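You operate a simulated robot arm through the tools that you are given. There is no shell and no other tool. Be economical: measure what you need, move in short steps, check, and stop when the job is done.

Carry out the task below with a simulated two-armed robot. There is one attempt and no reset: what you move stays moved.

JOB
Pick up the bottle with the earliest date from the top of the stores table with one hand, pass it to the other hand and put it on the top of the fitting table. Set down upright: bottle.

The check looks at the end state, three seconds after you hand in, the way a careful person would. Anything else that was tipped, shoved, dropped, spilled or broken makes it a failure.

ROBOT AND FRAMES
Two 7-joint arms with three-finger grippers on one trunk, on a base that drives. Base frame: it is fixed to the floor where the robot stands at the start and does not move with it; the origin is under the middle of the robot, x ahead of it, y to its left, z up. Lengths are in cm, angles in degrees, forces in N, time in s.
The left shoulder is at the start at [3, 12.4, 103.3], the right one opposite. With the tool pointing down near the work surface each hand reaches from about 10 to 78 cm from the robot's upright axis, wherever it stands, measured 20 degrees to its own side. Places, roughly: top of the fitting table [-60, -100, 90]. Payload 2.2 kg a hand.
Tool frame (each hand has its own): the origin (TCP) lies between the finger pads and is the grasp point; the fingertips stand 2.8 cm ahead of it; z points along the fingers, y is the line along which they close. The gripper opens to 10.2 cm. The gripper's body begins 7.1 cm behind the TCP.
Orientation is that of the tool frame in the base frame, as [roll, pitch, yaw] about the fixed x, y, z axes, in that order (R = Rz(yaw) Ry(pitch) Rx(roll)). With the fingers straight down and closing along the base's y, the tool's x points along the base's -x, its y along +y and its z along -z.

CONTROLS
- The arms move only by the tool arm_command. It takes "left_series", "right_series" or both (then of equal length, played together; a hand with none holds still); each is a list of rows, each a list of 3 entries, a list of its own where there are three numbers: the shift along the base's x, y, z in cm, then the turn, a rotation vector about the base's x, y, z in degrees, then the finger opening in cm, from 0 to 10.2. In form: [[[tx, ty, tz], [rx, ry, rz], fingers], ...]. A call has 1 to 20 rows; each row shifts and turns the commanded pose from where the row before left it. Each row takes 0.2 s and may step no farther than 5 cm and 8.6 degrees from the row before; otherwise, or with a gripper value out of range, the whole call is refused. Where a pose cannot be reached the arm comes as near as it can. A force on the tool above 40 N (or 10 N above the force at the start of the call, whichever is more), or a blocked arm, ends the call early, and 0.2 s more pass. Each finger halts on what it meets, pressing with about 35 N; the grip force reading is that of the motor and also rises with nothing between the fingers. The clock runs only during rows and for 0.2 s after the last one: add rows that do not move to give the fingers time. The reply holds the time, the measured pose of the TCP, the force on the tool along the base axes, the opening and the grip force, in the units named above and with some noise, with the torque about the TCP (base axes, N m) and any sound that the robot's microphone picked up, and new pictures: "pictures" is both (left out), scene, wrist or none (wrist: the cameras of the hands that moved).
- Cameras (640 x 400 px; columns grow to the right, rows downward): "scene" is now at [-1.57, -5.71, 172.75]; the picture's right is [-0.97, -0.26, 0.00], its down [-0.24, 0.88, -0.40] and it looks along [0.10, -0.39, -0.92] (base axes); focal length 253 px, centre (320, 200). "left" rides on the left gripper at [7.2, 3.8, -8.6] in its tool frame; the picture's right is [-0.47, 0.89, 0.00], its down [-0.60, -0.32, -0.73] and it looks along [-0.65, -0.34, 0.68] (tool axes); focal length 256 px, centre (320, 200). "right" rides on the right gripper at [6.9, 4.4, -8.6] in its tool frame; the picture's right is [-0.53, 0.85, 0.00], its down [-0.58, -0.36, -0.73] and it looks along [-0.62, -0.39, 0.68] (tool axes); focal length 256 px, centre (320, 200). There is no depth. A picture from a camera that has moved, and an enlarged one, comes with that camera's place and axes in the base frame and with its lens.
- move_column(by): slides the trunk up (or, below 0, down) by that many cm; the arms and the scene camera ride with it, the base frame stays. It gives what a move gives, with no picture.
- roll_base(legs): drives the robot by 1 to 6 legs, each [ahead, left, turn to the left] in cm, cm and degrees, along the robot's own axes; the way and the turn of a leg run together, so that a leg with both is an arc; at most 150 cm and 180 degrees a leg. The arms and the cameras ride along, it lands a little off, and it stops where it bumps. It gives what a move gives, and a new picture of the scene camera.
- turn_head(pan, tilt): turns the head with the scene camera to pan (to the left, within 143 degrees either way) and tilt (down, from -29 to 69), counted from straight ahead of the robot. It gives what a move gives, and a new picture of the scene camera.
- inspect(camera, box): a new picture of the part [left, top, right, bottom] of that camera's present view, enlarged. No time passes.
- finish_job(): hands the job in; it is judged then, once.

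Work in short steps. Places have to be worked out from the pictures, the camera data and where the tool is seen: move nearer, look again, correct. Check each grasp and each placing, and mend what went wrong. You have 120 turns and 260 pictures in all, those below and enlarged ones among them. Open the grippers and draw the arms clear of the work before you hand the job in, unless the task says otherwise; then end with one line.

The tools are called after "Request:" as name(argument=value, ...) on one line, values as JSON. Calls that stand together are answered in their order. arm_command: Moves the arms, as the interface text tells. Its arguments: {"type":"object","properties":{"left_series":{"type":"array","items":{"type":"array"}},"right_series":{"type":"array","items":{"type":"array"}},"pictures":{"type":"string","enum":["both","scene","wrist","none"]}},"required":[]} The other tools are called the same way: move_column (by) slides the trunk up or down; roll_base (legs) drives the base; turn_head (pan, tilt) turns the head that bears the scene camera; inspect (camera, box) takes an enlarged picture of a part of a camera's view; finish_job () hands the job in.

At the start:

```text
time_s: 0.0
left_tcp_pos: [53.22, -5.83, 112.43]
left_ee_rot: [180.0, 0.1, -179.9]
left_contact_force: [-0.4, 0.1, 0.4]
left_wrist_torque: [-0.02, 0.0, -0.02]
left_opening: 10.21
left_grip_force: 0.1
right_tcp_pos: [34.14, -35.64, 116.64]
right_ee_rot: [180.0, 0.0, 179.9]
right_contact_force: [0.2, -0.1, 0.0]
right_wrist_torque: [-0.03, -0.01, -0.01]
right_opening: 10.19
right_grip_force: 0.1
trunk travel left (down, up): [-27.5, 26.5]
robot x, y, heading: [0.07, -0.1, 0.3]
head pan, tilt: [-75.1, 66.3]
```

scene: 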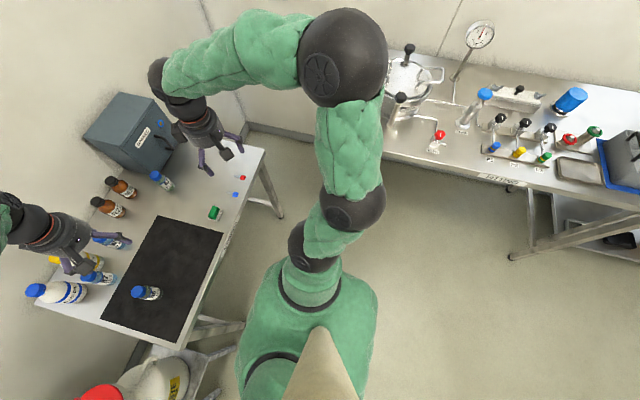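
right: 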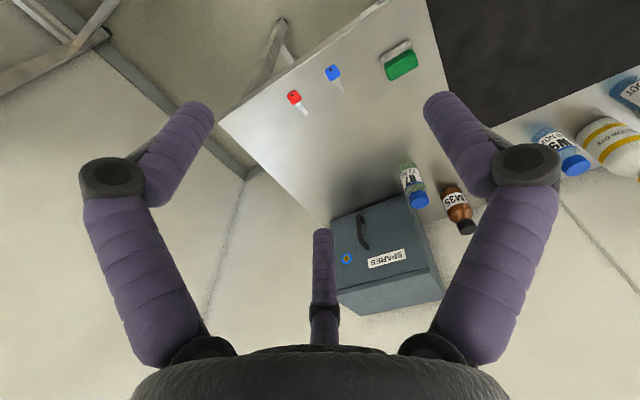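
left: 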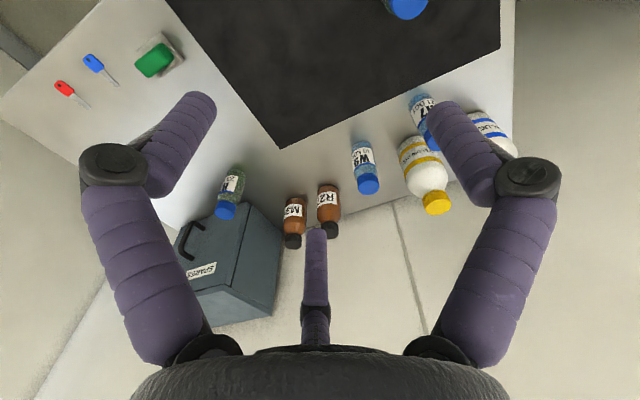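

The stores table is ahead of the robot, with several dated bottles. I'll turn the head toward it and enlarge the labels.

Request:
turn_head(pan=0, tilt=50)

Request:
inspect(camera="left", box=[200, 140, 400, 265])

Request:
inspect(camera="left", box=[340, 80, 530, 220])

```text
time_s: 1.5
left_tcp_pos: [53.16, -5.7, 112.62]
left_ee_rot: [-180.0, 0.0, -179.9]
left_contact_force: [0.4, 0.4, -0.2]
left_wrist_torque: [-0.02, -0.02, -0.01]
left_opening: 10.22
left_grip_force: 0.0
right_tcp_pos: [34.12, -35.62, 116.68]
right_ee_rot: [-180.0, 0.0, 180.0]
right_contact_force: [-0.1, 0.4, 0.0]
right_wrist_torque: [-0.01, -0.01, 0.0]
right_opening: 10.19
right_grip_force: 0.1
trunk travel left (down, up): [-27.5, 26.5]
robot x, y, heading: [0.1, 0.09, 0.2]
head pan, tilt: [0.0, 50.0]
camera scene: at [4.61, 0.0, 174.69], right [0.0, -1.0, 0.0], down [-0.77, 0.0, -0.64], along [0.64, 0.0, -0.77], focal length 253 px, centre (320, 200)
```

scene: 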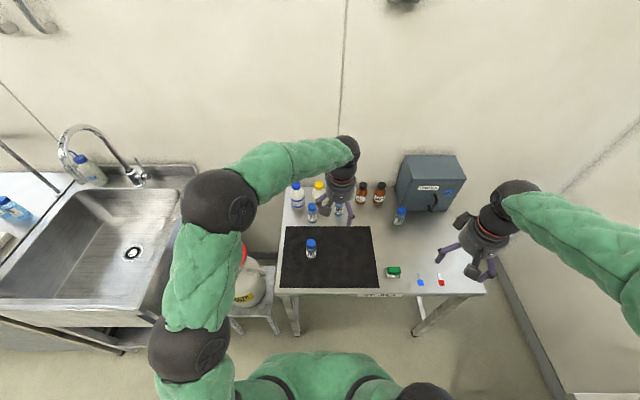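

```text
3.20 times, centred on (300, 202) of left
camera zoom: at [45.97, -2.02, 121.14], right [0.47, 0.89, 0.0], down [0.6, -0.32, 0.73], along [0.65, -0.34, -0.68], focal length 819 px, centre (384, 192)
```

zoom: 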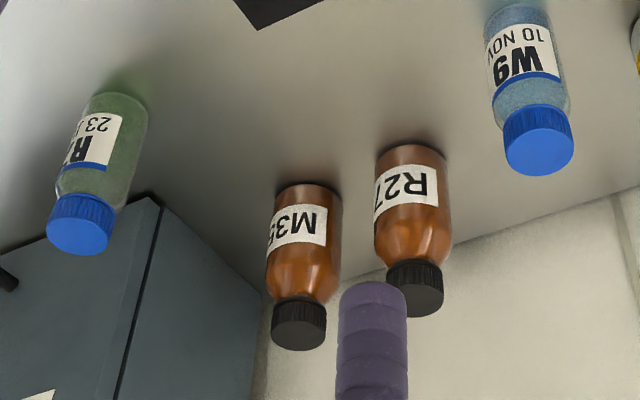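

```text
2.86 times, centred on (435, 150) of left
camera zoom: at [45.97, -2.02, 121.14], right [0.47, 0.89, 0.0], down [0.6, -0.32, 0.73], along [0.65, -0.34, -0.68], focal length 731 px, centre (-9, 343)
```

zoom: 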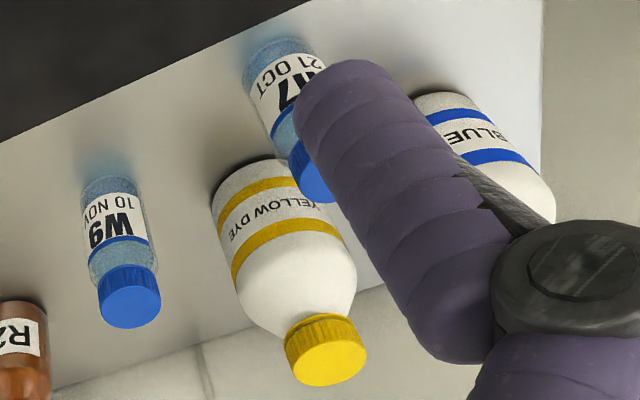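

Dated: W9 "10 NOV", ?7 "21 OCT", a green one "23 …", and the bottle on the mat. Enlarging the scene view for the rest.

Request:
inspect(camera="scene", box=[280, 170, 360, 270])

Request:
inspect(camera="scene", box=[340, 170, 460, 245])

Request:
inspect(camera="right", box=[380, 140, 500, 240])

```text
4.00 times, centred on (320, 220) of scene
camera zoom: at [4.61, 0.0, 174.69], right [0.0, -1.0, 0.0], down [-0.77, 0.0, -0.64], along [0.64, 0.0, -0.77], focal length 1012 px, centre (320, 120)
```

zoom: 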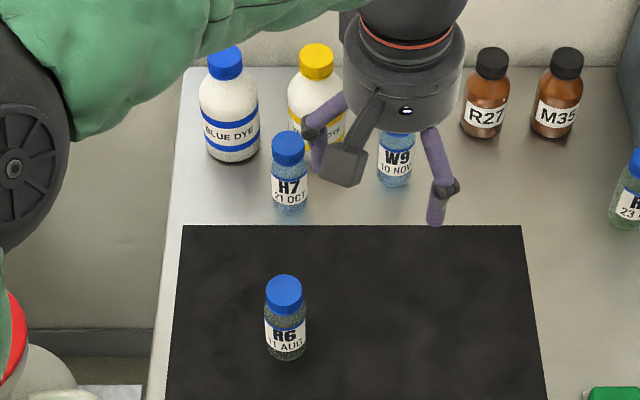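

```text
5.33 times, centred on (400, 208) of scene
camera zoom: at [4.61, 0.0, 174.69], right [0.0, -1.0, 0.0], down [-0.77, 0.0, -0.64], along [0.64, 0.0, -0.77], focal length 1349 px, centre (-107, 160)
```

zoom: 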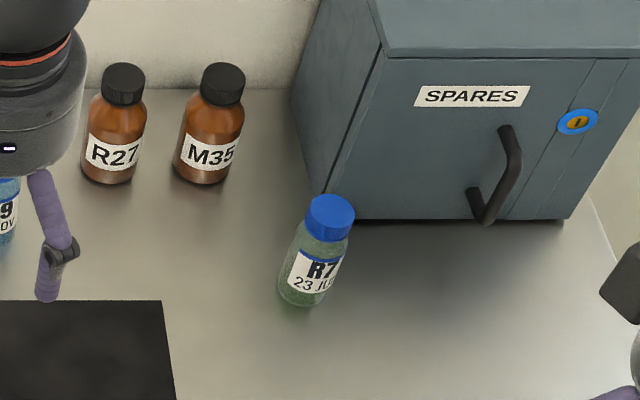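

```text
4.00 times, centred on (440, 190) of right
camera zoom: at [27.19, -31.39, 125.26], right [0.53, 0.85, 0.0], down [0.58, -0.36, 0.73], along [0.62, -0.39, -0.68], focal length 1024 px, centre (-160, 240)
```

zoom: 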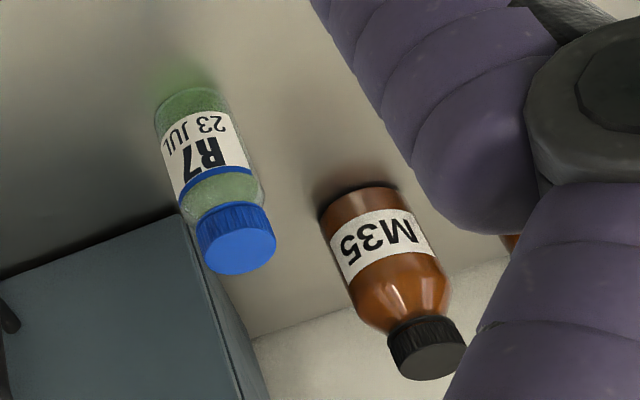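

R7 (23 JUL) is the earliest; triangulation puts it at about (69, -34.4), table top z≈81.5, bottle about 9.5 cm tall. The plan is that the left hand picks it up by the lower body from the +y side with fingers tilted, and the right hand takes it by the cap. First I drive a bit nearer.

Request:
roll_base(legs=[[10, 0, 0]])

```text
time_s: 2.6
left_tcp_pos: [63.12, -5.72, 112.44]
left_ee_rot: [-180.0, -0.2, 179.9]
left_contact_force: [0.3, 0.3, -0.1]
left_wrist_torque: [0.01, 0.03, -0.01]
left_opening: 10.2
left_grip_force: 0.0
right_tcp_pos: [44.22, -35.8, 116.51]
right_ee_rot: [-179.9, -0.1, -180.0]
right_contact_force: [0.3, -0.1, 0.1]
right_wrist_torque: [0.01, 0.03, 0.01]
right_opening: 10.17
right_grip_force: 0.1
trunk travel left (down, up): [-27.5, 26.5]
robot x, y, heading: [10.13, -0.38, 0.0]
head pan, tilt: [0.0, 50.0]
camera scene: at [14.72, 0.01, 174.69], right [0.0, -1.0, 0.0], down [-0.77, 0.0, -0.64], along [0.64, 0.0, -0.77], focal length 253 px, centre (320, 200)
```

scene: 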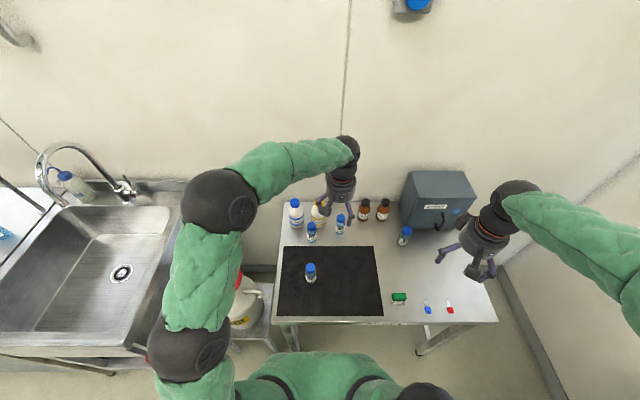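

Drive is fine. Next I turn the left hand (yaw +90°, then tilt 60° so the fingers point toward -y and down), staying high.

Request:
arm_command(left_series=[[[0.15, -0.6, -0.3], [0, 0, 8.18], 8], [[0.15, -0.6, -0.3], [0, 0, 8.18], 8], [[0.15, -0.6, -0.3], [0, 0, 8.18], 8], [[0.15, -0.6, -0.3], [0, 0, 8.18], 8], [[0.15, -0.6, -0.3], [0, 0, 8.18], 8], [[0.15, -0.6, -0.3], [0, 0, 8.18], 8], [[0.15, -0.6, -0.3], [0, 0, 8.18], 8], [[0.15, -0.6, -0.3], [0, 0, 8.18], 8], [[0.15, -0.6, -0.3], [0, 0, 8.18], 8], [[0.15, -0.6, -0.3], [0, 0, 8.18], 8], [[0.15, -0.6, -0.3], [0, 0, 8.18], 8], [[0.15, -0.6, -0.3], [-8.57, 0, 0], 8], [[0.15, -0.6, -0.3], [-8.57, 0, 0], 8], [[0.15, -0.6, -0.3], [-8.57, 0, 0], 8], [[0.15, -0.6, -0.3], [-8.57, 0, 0], 8], [[0.15, -0.6, -0.3], [-8.57, 0, 0], 8], [[0.15, -0.6, -0.3], [-8.57, 0, 0], 8], [[0.15, -0.6, -0.3], [-8.57, 0, 0], 8]])

```text
time_s: 6.4
left_tcp_pos: [65.86, -16.61, 107.08]
left_ee_rot: [-179.9, -60.1, -90.0]
left_contact_force: [-0.4, 0.7, 0.3]
left_wrist_torque: [0.01, 0.0, -0.02]
left_opening: 7.99
left_grip_force: 0.1
right_tcp_pos: [44.02, -35.81, 116.59]
right_ee_rot: [180.0, 0.0, -180.0]
right_contact_force: [0.2, -0.5, -0.5]
right_wrist_torque: [0.01, 0.01, 0.01]
right_opening: 10.19
right_grip_force: 0.2
trunk travel left (down, up): [-27.5, 26.5]
robot x, y, heading: [9.9, -0.32, 0.1]
head pan, tilt: [0.0, 50.0]
camera scene: at [14.62, 0.03, 174.69], right [0.0, -1.0, 0.0], down [-0.77, 0.0, -0.64], along [0.64, 0.0, -0.77], focal length 253 px, centre (320, 200)
camera left: at [62.11, -12.78, 117.7], right [-0.89, 0.23, -0.4], down [0.32, 0.94, -0.16], along [0.34, -0.27, -0.9], focal length 256 px, centre (320, 200)
```

scene: 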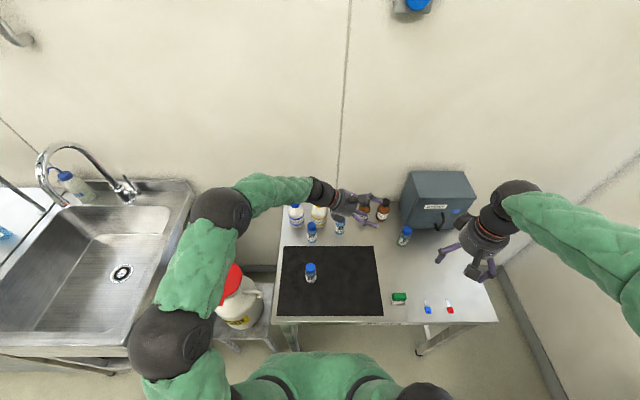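
left: 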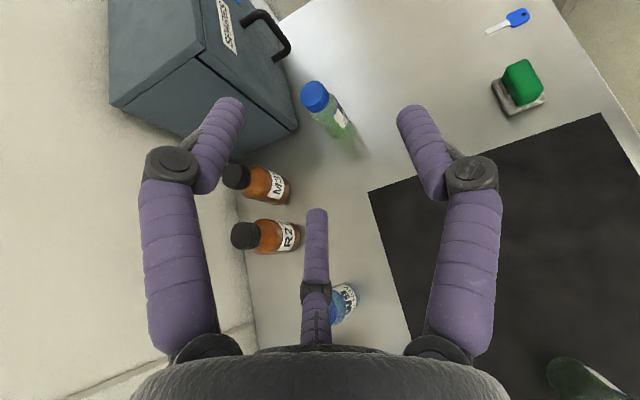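

The left view shows R7 between the fingers' directions. I'll look closely at the gripper's shape (a third bar shows in the middle) and re-measure R7.

Request:
inspect(camera="scene", box=[300, 160, 420, 260])

Request:
inspect(camera="scene", box=[420, 170, 540, 290])

Request:
inspect(camera="left", box=[280, 60, 400, 160])

```text
4.00 times, centred on (360, 210) of scene
camera zoom: at [14.62, 0.03, 174.69], right [0.0, -1.0, 0.0], down [-0.77, 0.0, -0.64], along [0.64, 0.0, -0.77], focal length 1012 px, centre (160, 160)
```

zoom: 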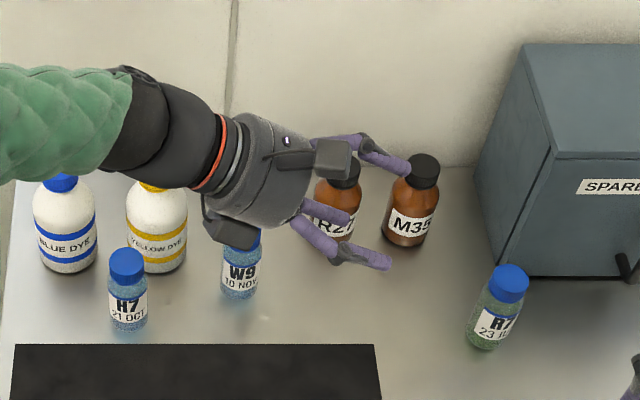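

```text
3.33 times, centred on (480, 230) of scene
camera zoom: at [14.62, 0.03, 174.69], right [0.0, -1.0, 0.0], down [-0.77, 0.0, -0.64], along [0.64, 0.0, -0.77], focal length 843 px, centre (-213, 100)
```

zoom: 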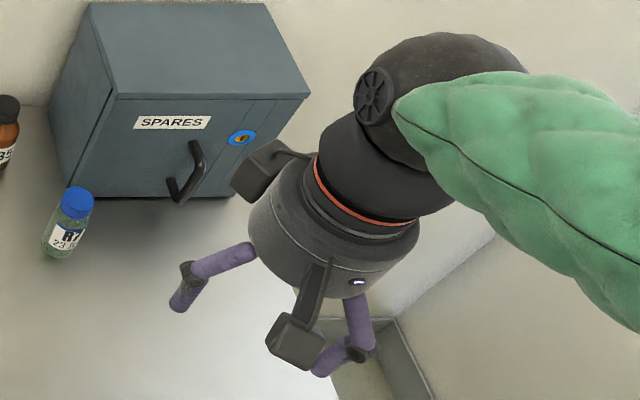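

```text
4.00 times, centred on (340, 110) of left
camera zoom: at [62.11, -12.78, 117.7], right [-0.89, 0.23, -0.4], down [0.32, 0.94, -0.16], along [0.34, -0.27, -0.9], focal length 1024 px, centre (240, 560)
```

zoom: 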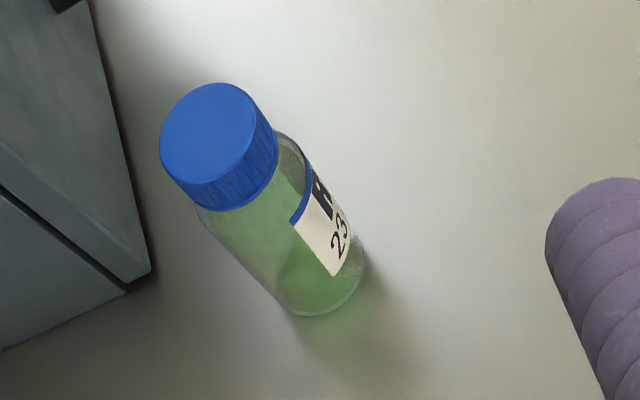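

R7 sits at about (69.5, -34.1), top z≈91.3. The hand looks three-fingered (a finger opposite the camera), although the text says two, so I'll test over empty table at (58, -34): lower slowly and see at what height contact starts.

Request:
arm_command(left_series=[[[-1.6, -3.4, -3], [0, 0, 0], 8], [[-1.6, -3.4, -3], [0, 0, 0], 8], [[-1.6, -3.4, -3], [0, 0, 0], 8], [[-1.6, -3.4, -3], [0, 0, 0], 8], [[-1.6, -3.4, -2.5], [0, 0, 0], 8], [[0, 0, 0], [0, 0, 0], 8]], right_series=[[[-2, -2, 1], [0, 0, 0], 10], [[-2, -2, 1], [0, 0, 0], 10], [[-2, -2, 1], [0, 0, 0], 10], [[-2, -2, 1], [0, 0, 0], 10], [[0, 0, 0], [0, 0, 0], 10], [[0, 0, 0], [0, 0, 0], 10]])

```text
time_s: 7.8
left_tcp_pos: [57.81, -33.76, 92.63]
left_ee_rot: [-179.9, -60.0, -90.0]
left_contact_force: [0.9, 0.7, 0.5]
left_wrist_torque: [-0.03, -0.01, 0.01]
left_opening: 8.0
left_grip_force: 0.1
right_tcp_pos: [35.85, -43.56, 120.61]
right_ee_rot: [180.0, 0.0, 180.0]
right_contact_force: [0.5, 0.4, 0.0]
right_wrist_torque: [-0.01, -0.01, -0.01]
right_opening: 9.99
right_grip_force: 0.0
trunk travel left (down, up): [-27.5, 26.5]
robot x, y, heading: [9.74, -0.25, 0.1]
head pan, tilt: [0.0, 50.0]
camera scene: at [14.53, 0.11, 174.7], right [0.0, -1.0, 0.0], down [-0.77, 0.0, -0.64], along [0.64, 0.0, -0.77], focal length 253 px, centre (320, 200)
camera right: at [29.07, -39.29, 129.3], right [0.53, 0.85, 0.0], down [0.58, -0.36, 0.73], along [0.62, -0.39, -0.68], focal length 256 px, centre (320, 200)
camera left: at [53.99, -29.9, 103.18], right [-0.88, 0.23, -0.4], down [0.32, 0.94, -0.16], along [0.34, -0.27, -0.9], focal length 256 px, centre (320, 200)
```

scene: 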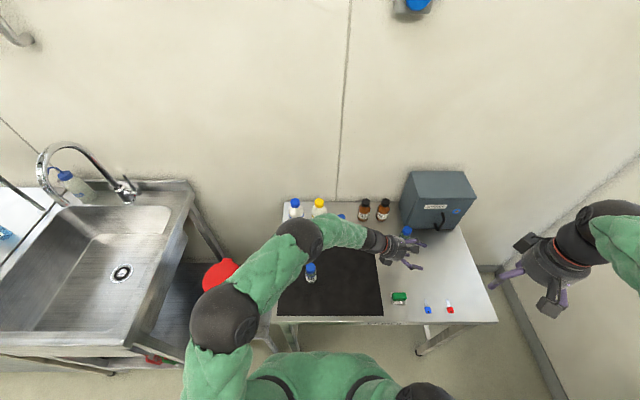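
right: 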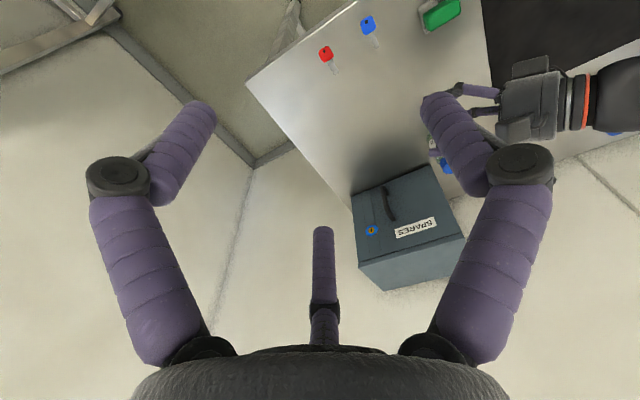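
left: 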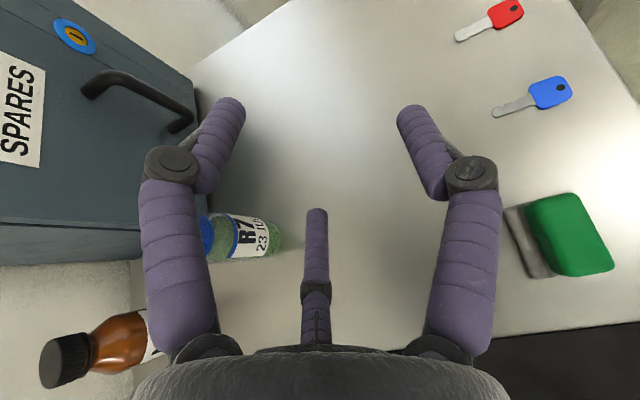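

Now I descend slowly in small steps over the empty spot to feel for contact.

Request:
arm_command(left_series=[[[0, 0, -1], [0, 0, 0], 8], [[0, 0, -1], [0, 0, 0], 8], [[0, 0, -1], [0, 0, 0], 8], [[0, 0, -1], [0, 0, 0], 8], [[0, 0, -0.5], [0, 0, 0], 8], [[0, 0, -0.5], [0, 0, 0], 8], [[0, 0, -0.5], [0, 0, 0], 8], [[0, 0, -0.3], [0, 0, 0], 8], [[0, 0, -0.3], [0, 0, 0], 8], [[0, 0, 0], [0, 0, 0], 8]])

```text
time_s: 10.0
left_tcp_pos: [57.82, -33.63, 86.51]
left_ee_rot: [180.0, -60.0, -90.0]
left_contact_force: [-0.1, -0.2, 0.2]
left_wrist_torque: [-0.03, 0.0, 0.01]
left_opening: 7.99
left_grip_force: 0.0
right_tcp_pos: [35.91, -43.69, 120.71]
right_ee_rot: [179.9, -0.1, 180.0]
right_contact_force: [0.8, 1.1, 1.1]
right_wrist_torque: [-0.01, 0.0, 0.04]
right_opening: 10.02
right_grip_force: 0.0
trunk travel left (down, up): [-27.5, 26.5]
robot x, y, heading: [9.87, 0.51, 0.2]
head pan, tilt: [0.0, 50.0]
camera scene: at [14.55, 0.0, 174.69], right [0.0, -1.0, 0.0], down [-0.77, 0.0, -0.64], along [0.64, 0.0, -0.77], focal length 253 px, centre (320, 200)
camera left: at [54.04, -29.78, 97.09], right [-0.89, 0.23, -0.4], down [0.32, 0.94, -0.16], along [0.34, -0.27, -0.9], focal length 256 px, centre (320, 200)
```

scene: 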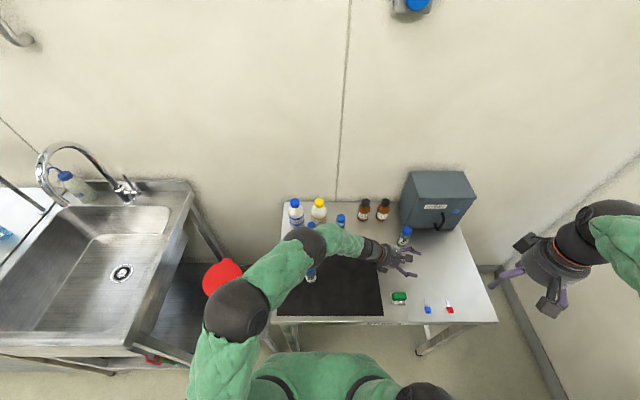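
left: 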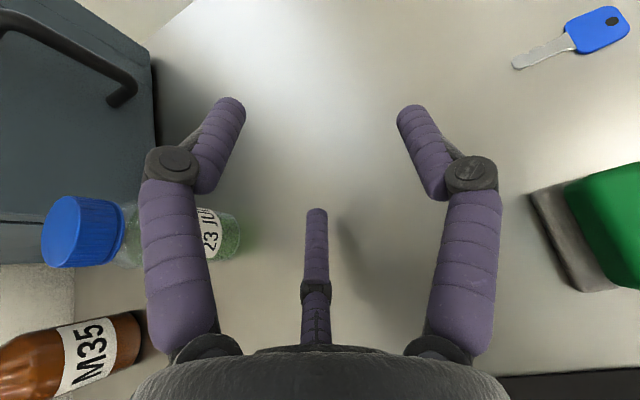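

No contact yet. I'll check forearm clearance over R6/H7 before going lower.

Request:
inspect(camera="scene", box=[270, 190, 440, 310])

Request:
inspect(camera="left", box=[240, 180, 400, 340])

```text
3.33 times, centred on (355, 250) of scene
camera zoom: at [14.55, 0.0, 174.69], right [0.0, -1.0, 0.0], down [-0.77, 0.0, -0.64], along [0.64, 0.0, -0.77], focal length 843 px, centre (203, 33)
```

zoom: 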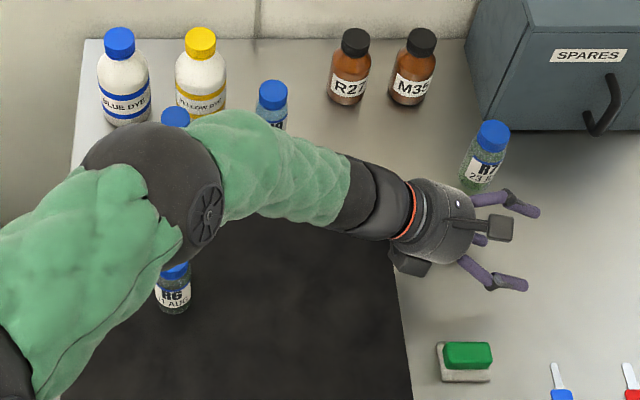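

```text
2.50 times, centred on (320, 260) of left
camera zoom: at [54.04, -29.78, 97.09], right [-0.89, 0.23, -0.4], down [0.32, 0.94, -0.16], along [0.34, -0.27, -0.9], focal length 640 px, centre (320, 50)
```

zoom: 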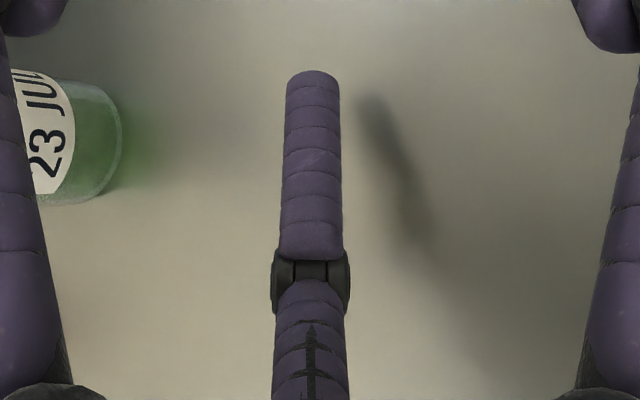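

The forearm is well above the bottles. I continue down gently another 1.5 cm.

Request:
arm_command(left_series=[[[0, 0, -0.3], [0, 0, 0], 8], [[0, 0, -0.3], [0, 0, 0], 8], [[0, 0, -0.3], [0, 0, 0], 8], [[0, 0, -0.3], [0, 0, 0], 8], [[0, 0, -0.3], [0, 0, 0], 8], [[0, 0, 0], [0, 0, 0], 8], [[0, 0, 0], [0, 0, 0], 8]], pictures="wrist")

```text
time_s: 11.6
left_tcp_pos: [57.86, -33.74, 85.12]
left_ee_rot: [-179.8, -60.0, -90.1]
left_contact_force: [0.7, 1.7, 3.4]
left_wrist_torque: [0.07, -0.18, 0.04]
left_opening: 8.07
left_grip_force: 0.0
right_tcp_pos: [35.98, -43.62, 120.71]
right_ee_rot: [180.0, 0.0, -180.0]
right_contact_force: [0.3, 0.1, -0.5]
right_wrist_torque: [-0.04, -0.01, -0.02]
right_opening: 10.03
right_grip_force: 0.1
trunk travel left (down, up): [-27.5, 26.5]
robot x, y, heading: [9.9, -0.14, -0.4]
head pan, tilt: [0.0, 50.0]
camera left: at [54.1, -29.78, 95.64], right [-0.88, 0.23, -0.4], down [0.32, 0.94, -0.16], along [0.34, -0.27, -0.9], focal length 256 px, centre (320, 200)
```

left: 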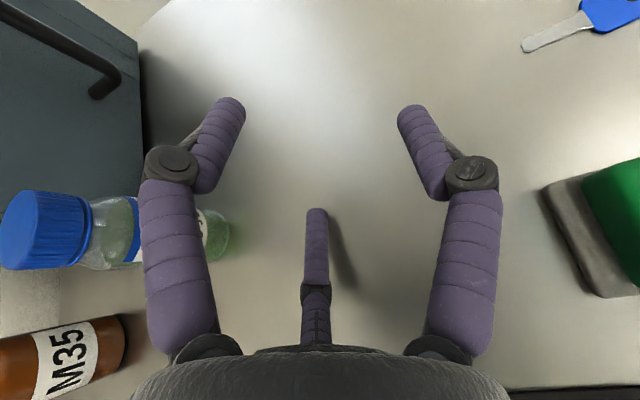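

Light contact (3.4 N) starts near TCP z 85.1, apparently on one finger. I press slightly further to locate the contact from force and torque.

Request:
arm_command(left_series=[[[0, 0, -0.3], [0, 0, 0], 8], [[0, 0, 0], [0, 0, 0], 8], [[0, 0, 0], [0, 0, 0], 8]], pictures="none")

Request:
inspect(camera="left", box=[270, 180, 390, 260])

```text
time_s: 12.4
left_tcp_pos: [57.89, -33.65, 84.69]
left_ee_rot: [-179.9, -60.0, -90.1]
left_contact_force: [4.1, 1.9, 4.9]
left_wrist_torque: [0.1, -0.29, 0.06]
left_opening: 8.19
left_grip_force: 0.1
right_tcp_pos: [35.99, -43.62, 120.66]
right_ee_rot: [-179.9, 0.1, 180.0]
right_contact_force: [-0.3, -0.1, 0.8]
right_wrist_torque: [-0.01, 0.0, -0.02]
right_opening: 10.01
right_grip_force: 0.0
trunk travel left (down, up): [-27.5, 26.5]
robot x, y, heading: [10.27, 0.07, -0.0]
head pan, tilt: [0.0, 50.0]
```

```text
5.00 times, centred on (330, 220) of left
camera zoom: at [54.07, -29.79, 95.31], right [-0.89, 0.23, -0.4], down [0.32, 0.94, -0.16], along [0.34, -0.27, -0.9], focal length 1280 px, centre (270, 100)
```

zoom: 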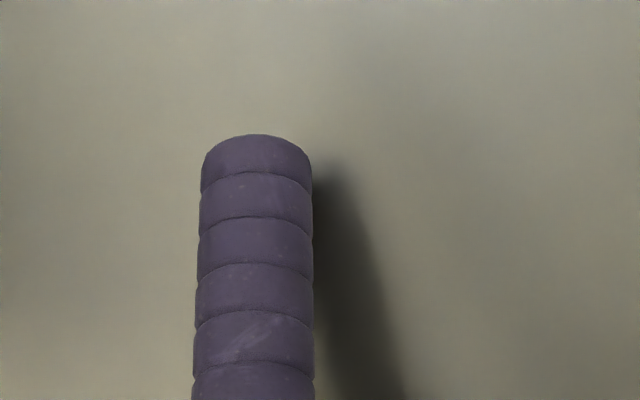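

Force/torque place the contact at about (+2.3, 0, -4.6) from the TCP: the third finger is real, and the table is at z≈80.2, so the bottle is about 11 cm tall. New plan: the right hand (pointing straight down) takes the cap, the left (already pointing -y, camera up) takes the body from the side and places it. Raising and withdrawing the left hand.

Request:
arm_command(left_series=[[[0, 0, 2], [0, 0, 0], 8], [[0, 0, 4], [0, 0, 0], 8], [[0, 0, 4.5], [0, 0, 0], 8], [[0, 0, 4.5], [0, 0, 0], 8], [[-1.2, 4.2, 1.2], [0, 0, 0], 8], [[-1.2, 4.2, 1.2], [0, 0, 0], 8], [[-1.2, 4.2, 1.2], [0, 0, 0], 8], [[-1.2, 4.2, 1.2], [0, 0, 0], 8], [[-1.2, 4.2, 1.2], [0, 0, 0], 8], [[-1.2, 4.2, 1.2], [0, 0, 0], 8], [[-1.2, 4.2, 1.2], [0, 0, 0], 8], [[0, 0, 0], [0, 0, 0], 8]], pictures="scene")

```text
time_s: 15.0
left_tcp_pos: [49.35, -4.29, 108.25]
left_ee_rot: [180.0, -59.9, -90.0]
left_contact_force: [0.2, -0.9, 0.2]
left_wrist_torque: [-0.01, 0.01, -0.01]
left_opening: 7.99
left_grip_force: 0.2
right_tcp_pos: [36.1, -43.78, 120.52]
right_ee_rot: [179.9, 0.0, -180.0]
right_contact_force: [0.5, 0.3, -0.3]
right_wrist_torque: [0.0, 0.02, 0.03]
right_opening: 9.98
right_grip_force: 0.1
trunk travel left (down, up): [-27.5, 26.5]
robot x, y, heading: [10.09, 0.17, -0.2]
head pan, tilt: [0.0, 50.0]
camera scene: at [14.63, -0.09, 174.69], right [0.0, -1.0, 0.0], down [-0.77, 0.0, -0.64], along [0.64, 0.0, -0.77], focal length 253 px, centre (320, 200)
```

scene: 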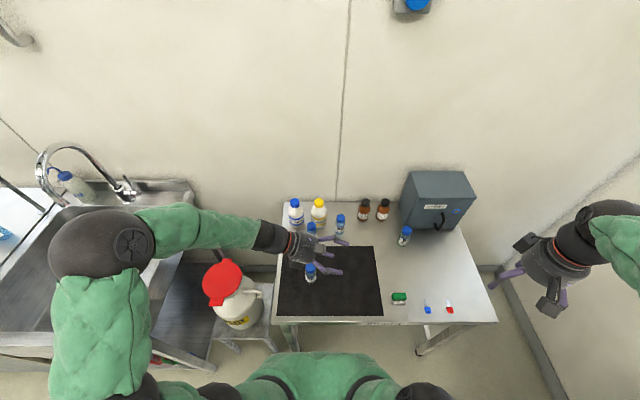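

Right hand goes to a spot short of and above R7 to measure it from its wrist camera.

Request:
arm_command(right_series=[[[4, 1.34, -2], [0, 0, 0], 8], [[4, 1.34, -2], [0, 0, 0], 8], [[4, 1.34, -2], [0, 0, 0], 8], [[4, 1.34, -2], [0, 0, 0], 8], [[4, 1.34, -2], [0, 0, 0], 8], [[4, 1.34, -2], [0, 0, 0], 8], [[4, 1.34, -2], [0, 0, 0], 8], [[0, 0, 0], [0, 0, 0], 8]])

```text
time_s: 16.8
left_tcp_pos: [49.31, -4.15, 108.22]
left_ee_rot: [-179.8, -60.0, -90.2]
left_contact_force: [0.6, 0.6, 1.0]
left_wrist_torque: [0.04, -0.01, 0.04]
left_opening: 8.02
left_grip_force: 0.1
right_tcp_pos: [64.06, -34.35, 106.7]
right_ee_rot: [-179.9, 0.0, -180.0]
right_contact_force: [0.7, -1.0, 0.4]
right_wrist_torque: [0.03, -0.03, -0.02]
right_opening: 8.0
right_grip_force: 0.0
trunk travel left (down, up): [-27.5, 26.5]
robot x, y, heading: [9.97, 0.05, 0.1]
head pan, tilt: [0.0, 50.0]
camera scene: at [14.4, 0.0, 174.7], right [0.0, -1.0, 0.0], down [-0.77, 0.0, -0.64], along [0.64, 0.0, -0.77], focal length 253 px, centre (320, 200)
camera right: at [57.04, -29.9, 115.29], right [0.53, 0.84, 0.0], down [0.58, -0.36, 0.73], along [0.62, -0.39, -0.68], focal length 256 px, centre (320, 200)
```

scene: 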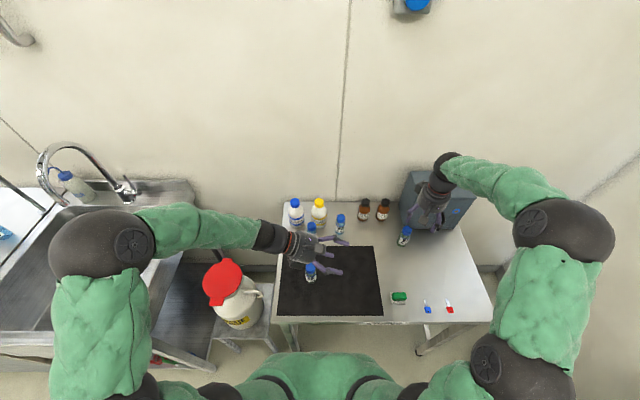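
right: 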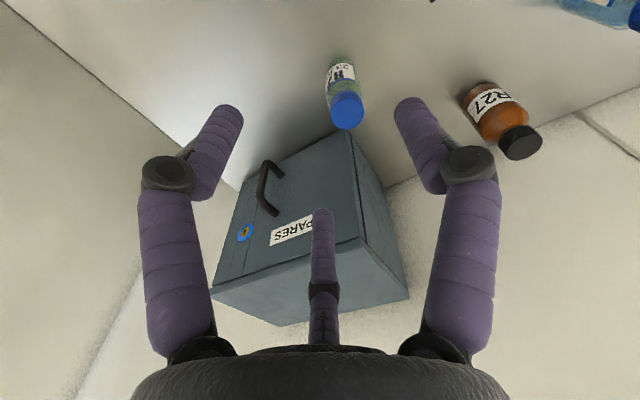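

Zooming for cap and cabinet corner.

Request:
inspect(camera="right", box=[290, 40, 410, 140])

Request:
inspect(camera="scene", box=[370, 140, 490, 250])

```text
4.00 times, centred on (350, 90) of right
camera zoom: at [57.04, -29.9, 115.29], right [0.53, 0.84, 0.0], down [0.58, -0.36, 0.73], along [0.62, -0.39, -0.68], focal length 1024 px, centre (200, 640)
```

zoom: 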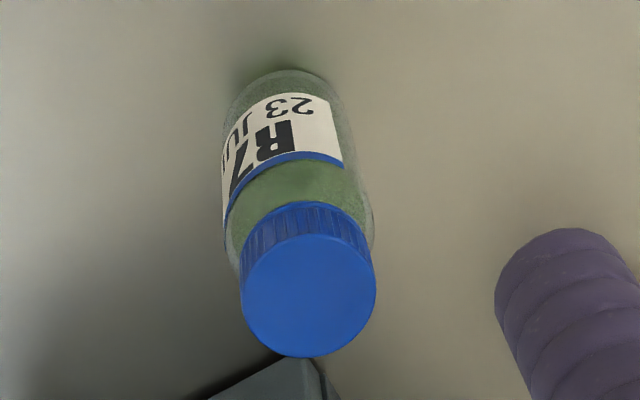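

```text
3.64 times, centred on (430, 195) of scene
camera zoom: at [14.4, 0.0, 174.7], right [0.0, -1.0, 0.0], down [-0.77, 0.0, -0.64], along [0.64, 0.0, -0.77], focal length 920 px, centre (-80, 218)
```

zoom: 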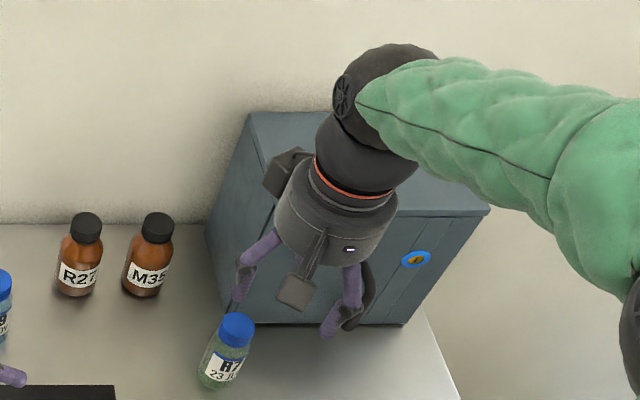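

Cap centre about (69.6, -34.7), top ≈90.5; the cabinet corner is about 9 cm away. I move above it with tips clear, then look again.

Request:
arm_command(right_series=[[[2, -0.15, 0], [0, 0, 0], 7], [[2, -0.1, -1], [0, 0, 0], 7], [[1.55, -0.1, -3], [0, 0, 0], 7], [[0, 0, -3], [0, 0, 0], 7], [[0, 0, -2], [0, 0, 0], 7], [[0, 0, 0], [0, 0, 0], 7]])

Request:
inspect(camera="scene", box=[370, 160, 490, 260])

Request:
inspect(camera="right", box=[220, 60, 420, 260])

```text
time_s: 18.2
left_tcp_pos: [49.45, -4.29, 108.16]
left_ee_rot: [-179.9, -60.0, -90.1]
left_contact_force: [-0.1, -0.3, 0.0]
left_wrist_torque: [0.02, 0.0, 0.03]
left_opening: 8.01
left_grip_force: 0.1
right_tcp_pos: [69.64, -34.67, 97.56]
right_ee_rot: [180.0, 0.0, 180.0]
right_contact_force: [0.5, 0.0, 0.5]
right_wrist_torque: [-0.04, -0.03, 0.0]
right_opening: 7.01
right_grip_force: 0.0
trunk travel left (down, up): [-27.5, 26.5]
robot x, y, heading: [10.22, -0.03, -0.1]
head pan, tilt: [0.0, 50.0]
camera scene: at [14.51, 0.03, 174.7], right [0.0, -1.0, 0.0], down [-0.77, 0.0, -0.64], along [0.64, 0.0, -0.77], focal length 253 px, centre (320, 200)
camera right: at [62.63, -30.34, 106.25], right [0.53, 0.85, 0.0], down [0.58, -0.36, 0.73], along [0.62, -0.39, -0.68], focal length 256 px, centre (320, 200)
```

scene: 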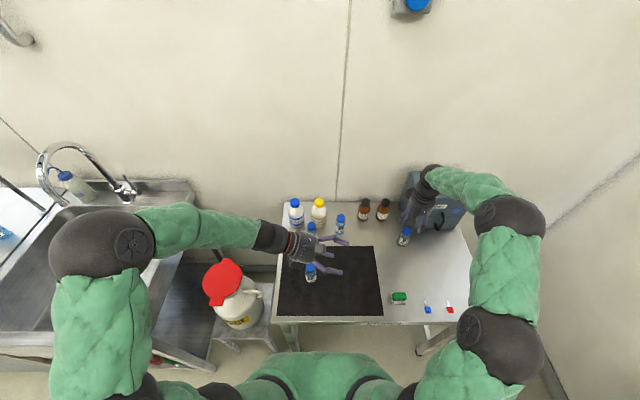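
right: 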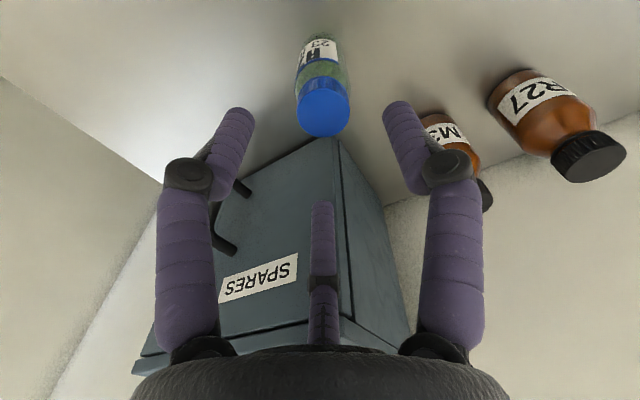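

```text
4.00 times, centred on (430, 210) of scene
camera zoom: at [14.51, 0.03, 174.7], right [0.0, -1.0, 0.0], down [-0.77, 0.0, -0.64], along [0.64, 0.0, -0.77], focal length 1012 px, centre (-120, 160)
```

zoom: 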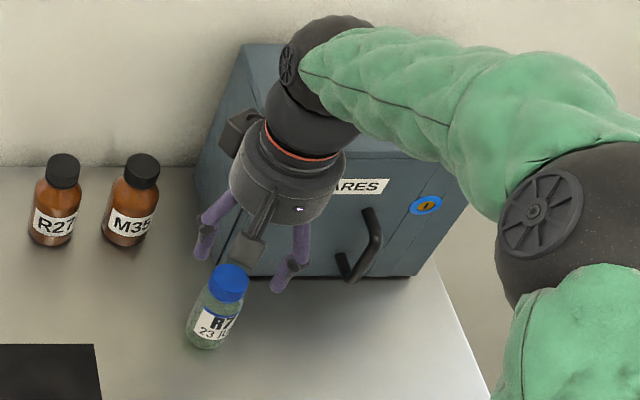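

```text
2.00 times, centred on (320, 160) of right
camera zoom: at [62.63, -30.34, 106.25], right [0.53, 0.85, 0.0], down [0.58, -0.36, 0.73], along [0.62, -0.39, -0.68], focal length 512 px, centre (320, 280)
```

zoom: 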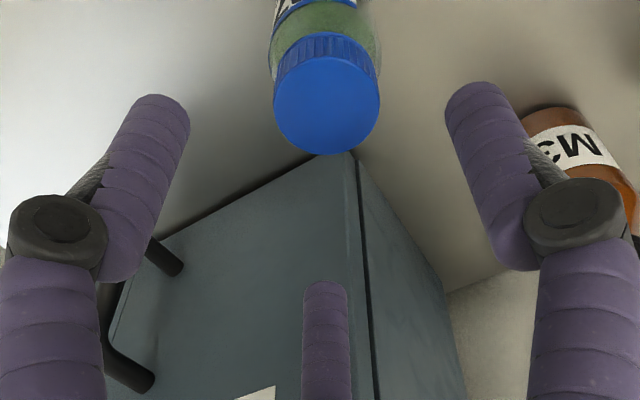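

Estimates agree: cap at (69.6, -34.5, 90.5), directly under the TCP. Lowering to TCP z≈91.2.

Request:
arm_command(right_series=[[[0, 0.03, -1.5], [0, 0, 0], 7], [[0, 0.03, -1.5], [0, 0, 0], 7], [[-0.05, 0.04, -1], [0, 0, 0], 7], [[0, 0, -1], [0, 0, 0], 7], [[0, 0, -0.7], [0, 0, 0], 7], [[0, 0, -0.7], [0, 0, 0], 7], [[0, 0, 0], [0, 0, 0], 7]], pictures="wrist")

Request:
inspect(camera="scene", box=[370, 170, 470, 260])

```text
time_s: 19.8
left_tcp_pos: [49.37, -4.3, 108.23]
left_ee_rot: [-179.9, -60.0, -90.2]
left_contact_force: [0.0, 0.4, 0.4]
left_wrist_torque: [0.0, 0.04, 0.0]
left_opening: 7.99
left_grip_force: 0.1
right_tcp_pos: [69.63, -34.51, 91.23]
right_ee_rot: [-179.9, 0.0, -180.0]
right_contact_force: [0.0, 0.3, -0.5]
right_wrist_torque: [0.07, 0.01, -0.02]
right_opening: 6.98
right_grip_force: 0.1
trunk travel left (down, up): [-27.5, 26.5]
robot x, y, heading: [9.78, 0.19, -0.0]
head pan, tilt: [0.0, 50.0]
camera right: at [62.65, -30.25, 99.86], right [0.53, 0.85, 0.0], down [0.58, -0.36, 0.73], along [0.62, -0.39, -0.68], focal length 256 px, centre (320, 200)
```

right: 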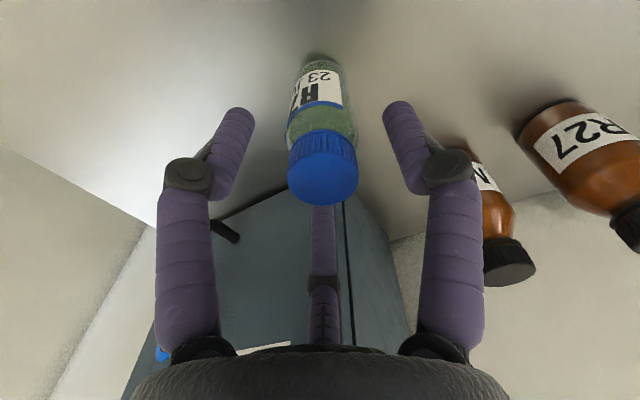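

```text
4.44 times, centred on (420, 215) of scene
camera zoom: at [14.55, 0.02, 174.69], right [0.0, -1.0, 0.0], down [-0.77, 0.0, -0.64], along [0.64, 0.0, -0.77], focal length 1124 px, centre (-124, 133)
```

zoom: 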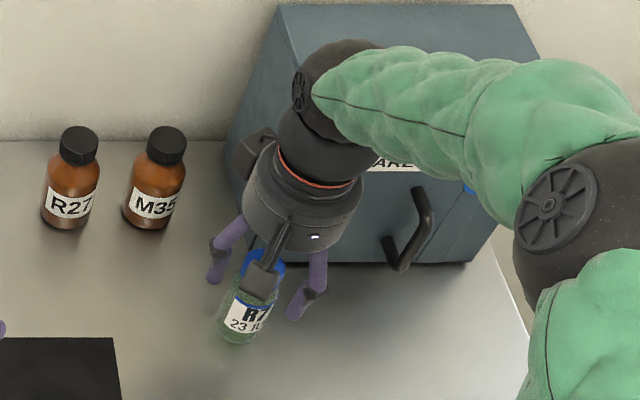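

Cap is centred between the fingers. Closing.

Request:
arm_command(right_series=[[[0, 0, 0], [0, 0, 0], 6], [[0, 0, 0], [0, 0, 0], 5], [[0, 0, 0], [0, 0, 0], 4], [[0, 0, 0], [0, 0, 0], 3], [[0, 0, 0], [0, 0, 0], 2], [[0, 0, 0], [0, 0, 0], 2]])

```text
time_s: 21.2
left_tcp_pos: [49.33, -4.21, 108.18]
left_ee_rot: [-179.9, -60.0, -90.0]
left_contact_force: [0.1, 0.2, -0.9]
left_wrist_torque: [-0.02, -0.02, -0.01]
left_opening: 8.0
left_grip_force: 0.1
right_tcp_pos: [69.57, -34.61, 91.29]
right_ee_rot: [179.9, 0.1, -180.0]
right_contact_force: [0.1, 0.5, 2.9]
right_wrist_torque: [-0.02, -0.1, 0.01]
right_opening: 3.44
right_grip_force: 35.0
trunk travel left (down, up): [-27.5, 26.5]
robot x, y, heading: [10.3, -0.15, 0.1]
head pan, tilt: [0.0, 50.0]
camera scene: at [14.56, 0.02, 174.69], right [0.0, -1.0, 0.0], down [-0.77, 0.0, -0.64], along [0.64, 0.0, -0.77], focal length 253 px, centre (320, 200)
camera right: at [62.67, -30.26, 99.9], right [0.53, 0.85, 0.0], down [0.58, -0.36, 0.73], along [0.62, -0.39, -0.68], focal length 256 px, centre (320, 200)
```

scene: 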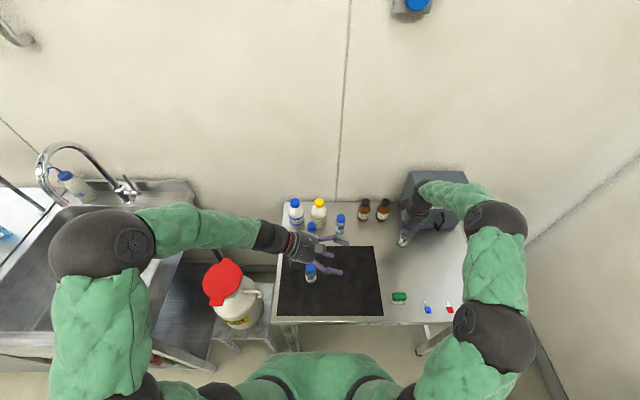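
right: 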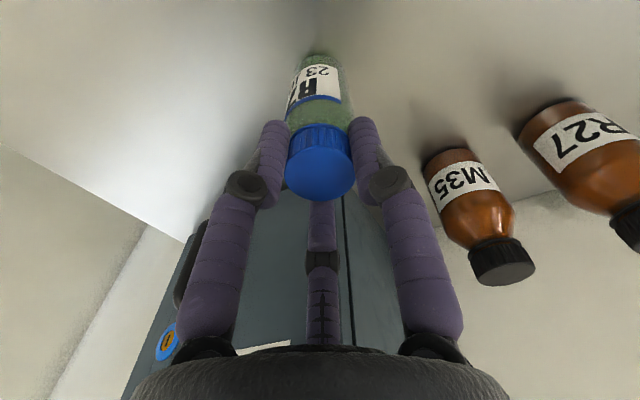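

Gripped at 3.44 cm. Lifting straight up.

Request:
arm_command(right_series=[[[0, 0, 0.5], [0, 0, 0], 2], [[0, 0, 1.5], [0, 0, 0], 2], [[0, 0, 3], [0, 0, 0], 2], [[0, 0, 3], [0, 0, 0], 2], [[0, 0, 3], [0, 0, 0], 2], [[0, 0, 3], [0, 0, 0], 2], [[-2, 0, 3], [0, 0, 0], 2], [[0, 0, 0], [0, 0, 0], 2]])

```text
time_s: 23.0
left_tcp_pos: [49.53, -4.24, 108.17]
left_ee_rot: [179.9, -60.0, -90.1]
left_contact_force: [0.6, 0.0, -0.5]
left_wrist_torque: [-0.01, 0.03, 0.0]
left_opening: 8.02
left_grip_force: 0.1
right_tcp_pos: [67.55, -34.56, 108.16]
right_ee_rot: [180.0, -0.1, 180.0]
right_contact_force: [0.2, -1.1, -0.5]
right_wrist_torque: [0.0, 0.04, 0.0]
right_opening: 3.43
right_grip_force: 34.7
trunk travel left (down, up): [-27.5, 26.5]
robot x, y, heading: [9.94, 0.26, -0.2]
head pan, tilt: [0.0, 50.0]
camera scene: at [14.74, -0.02, 174.68], right [0.0, -1.0, 0.0], down [-0.77, 0.0, -0.64], along [0.64, 0.0, -0.77], focal length 253 px, centre (320, 200)
camera right: at [60.7, -30.29, 116.71], right [0.53, 0.85, 0.0], down [0.58, -0.37, 0.73], along [0.62, -0.39, -0.68], focal length 256 px, centre (320, 200)
```

scene: 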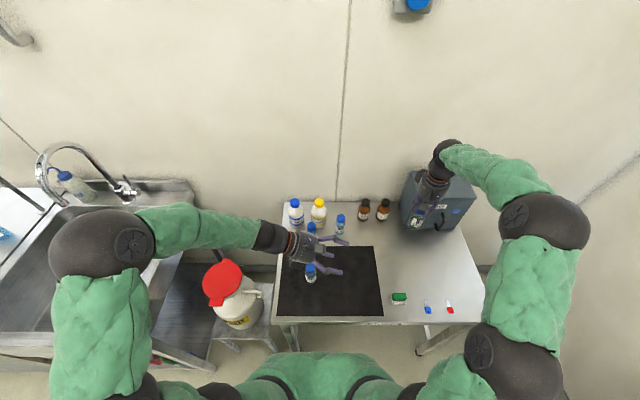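
right: 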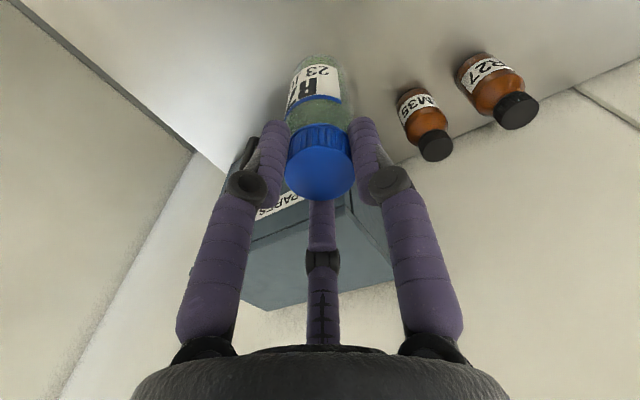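

Bottle held firmly. I bring it to a handover spot near (50, -24), rotating the right hand -18° so its fingers clear the left's, while the left flattens to 15° elevation, opens wide and waits about 17 cm back.

Request:
arm_command(left_series=[[[0.23, -0.55, 1.95], [-2.5, 0, 0], 10], [[0.23, -0.55, 1.95], [-2.5, 0, 0], 10], [[0.23, -0.55, 1.95], [-2.5, 0, 0], 10], [[0.23, -0.55, 1.95], [-2.5, 0, 0], 10], [[0.23, -0.55, 1.95], [-2.5, 0, 0], 10], [[0.23, -0.55, 1.95], [-2.5, 0, 0], 10], [[0, 0, 0], [0, 0, 0], 10]], right_series=[[[-2.92, 1.76, 2.31], [0, 0, -3], 2], [[-2.92, 1.76, 2.31], [0, 0, -3], 2], [[-2.92, 1.76, 2.31], [0, 0, -3], 2], [[-2.92, 1.76, 2.31], [0, 0, -3], 2], [[-2.92, 1.76, 2.31], [0, 0, -3], 2], [[-2.92, 1.76, 2.31], [0, 0, -3], 2], [[0, 0, 0], [0, 0, 0], 2]])

Request:
inspect(camera="scene", box=[280, 150, 460, 290])

```text
time_s: 24.6
left_tcp_pos: [50.92, -7.57, 119.95]
left_ee_rot: [179.9, -75.0, -89.9]
left_contact_force: [-0.1, -1.0, 0.2]
left_wrist_torque: [-0.01, 0.02, -0.01]
left_opening: 9.98
left_grip_force: 0.0
right_tcp_pos: [50.12, -24.22, 121.98]
right_ee_rot: [180.0, 0.0, 162.0]
right_contact_force: [0.9, 0.6, -1.0]
right_wrist_torque: [0.0, 0.09, -0.01]
right_opening: 3.41
right_grip_force: 35.6
trunk travel left (down, up): [-27.5, 26.5]
robot x, y, heading: [10.14, -0.36, -0.0]
head pan, tilt: [0.0, 50.0]
camera scene: at [14.7, -0.02, 174.68], right [0.0, -1.0, 0.0], down [-0.77, 0.0, -0.64], along [0.64, 0.0, -0.77], focal length 253 px, centre (320, 200)
camera right: at [44.84, -17.79, 130.65], right [0.77, 0.64, 0.0], down [0.44, -0.53, 0.73], along [0.47, -0.56, -0.68], focal length 256 px, centre (320, 200)
camera left: at [47.1, -1.08, 129.12], right [-0.89, 0.12, -0.45], down [0.32, 0.86, -0.39], along [0.34, -0.49, -0.8], focal length 256 px, centre (320, 200)
```

scene: 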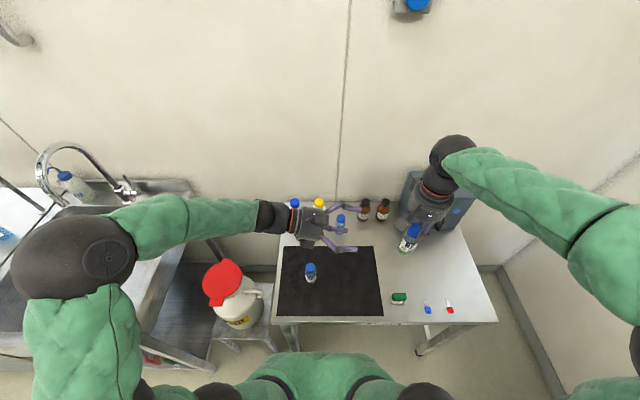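
right: 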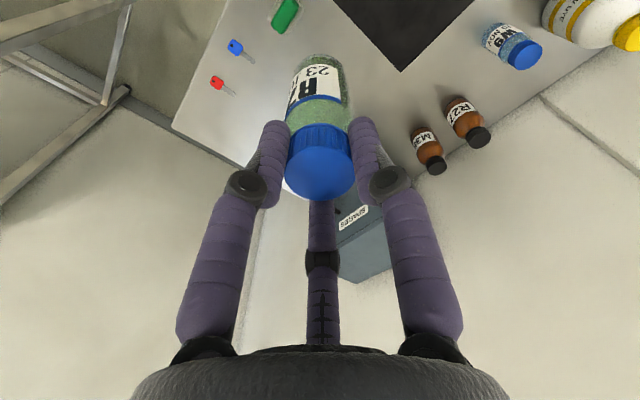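
left: 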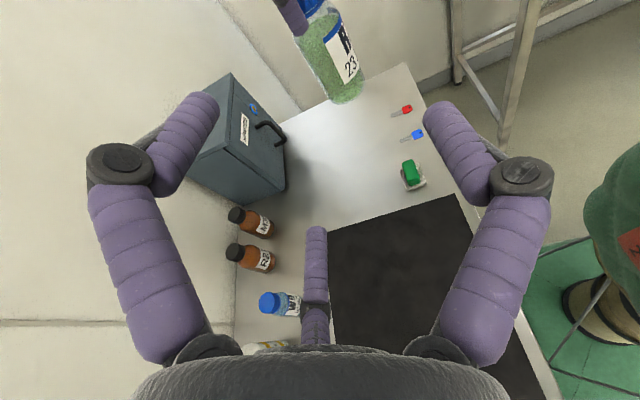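

```text
2.86 times, centred on (370, 220) of scene
camera zoom: at [14.7, -0.02, 174.68], right [0.0, -1.0, 0.0], down [-0.77, 0.0, -0.64], along [0.64, 0.0, -0.77], focal length 723 px, centre (177, 143)
```

zoom: 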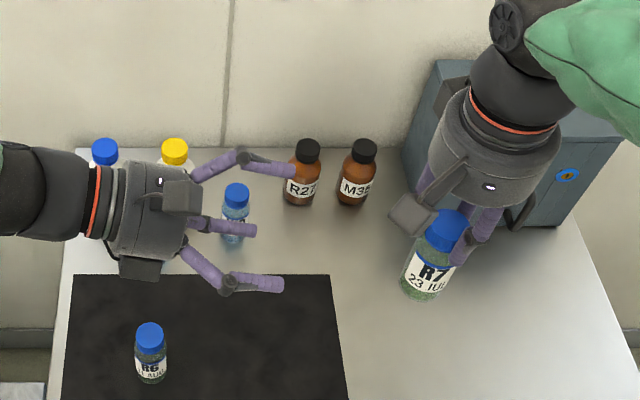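

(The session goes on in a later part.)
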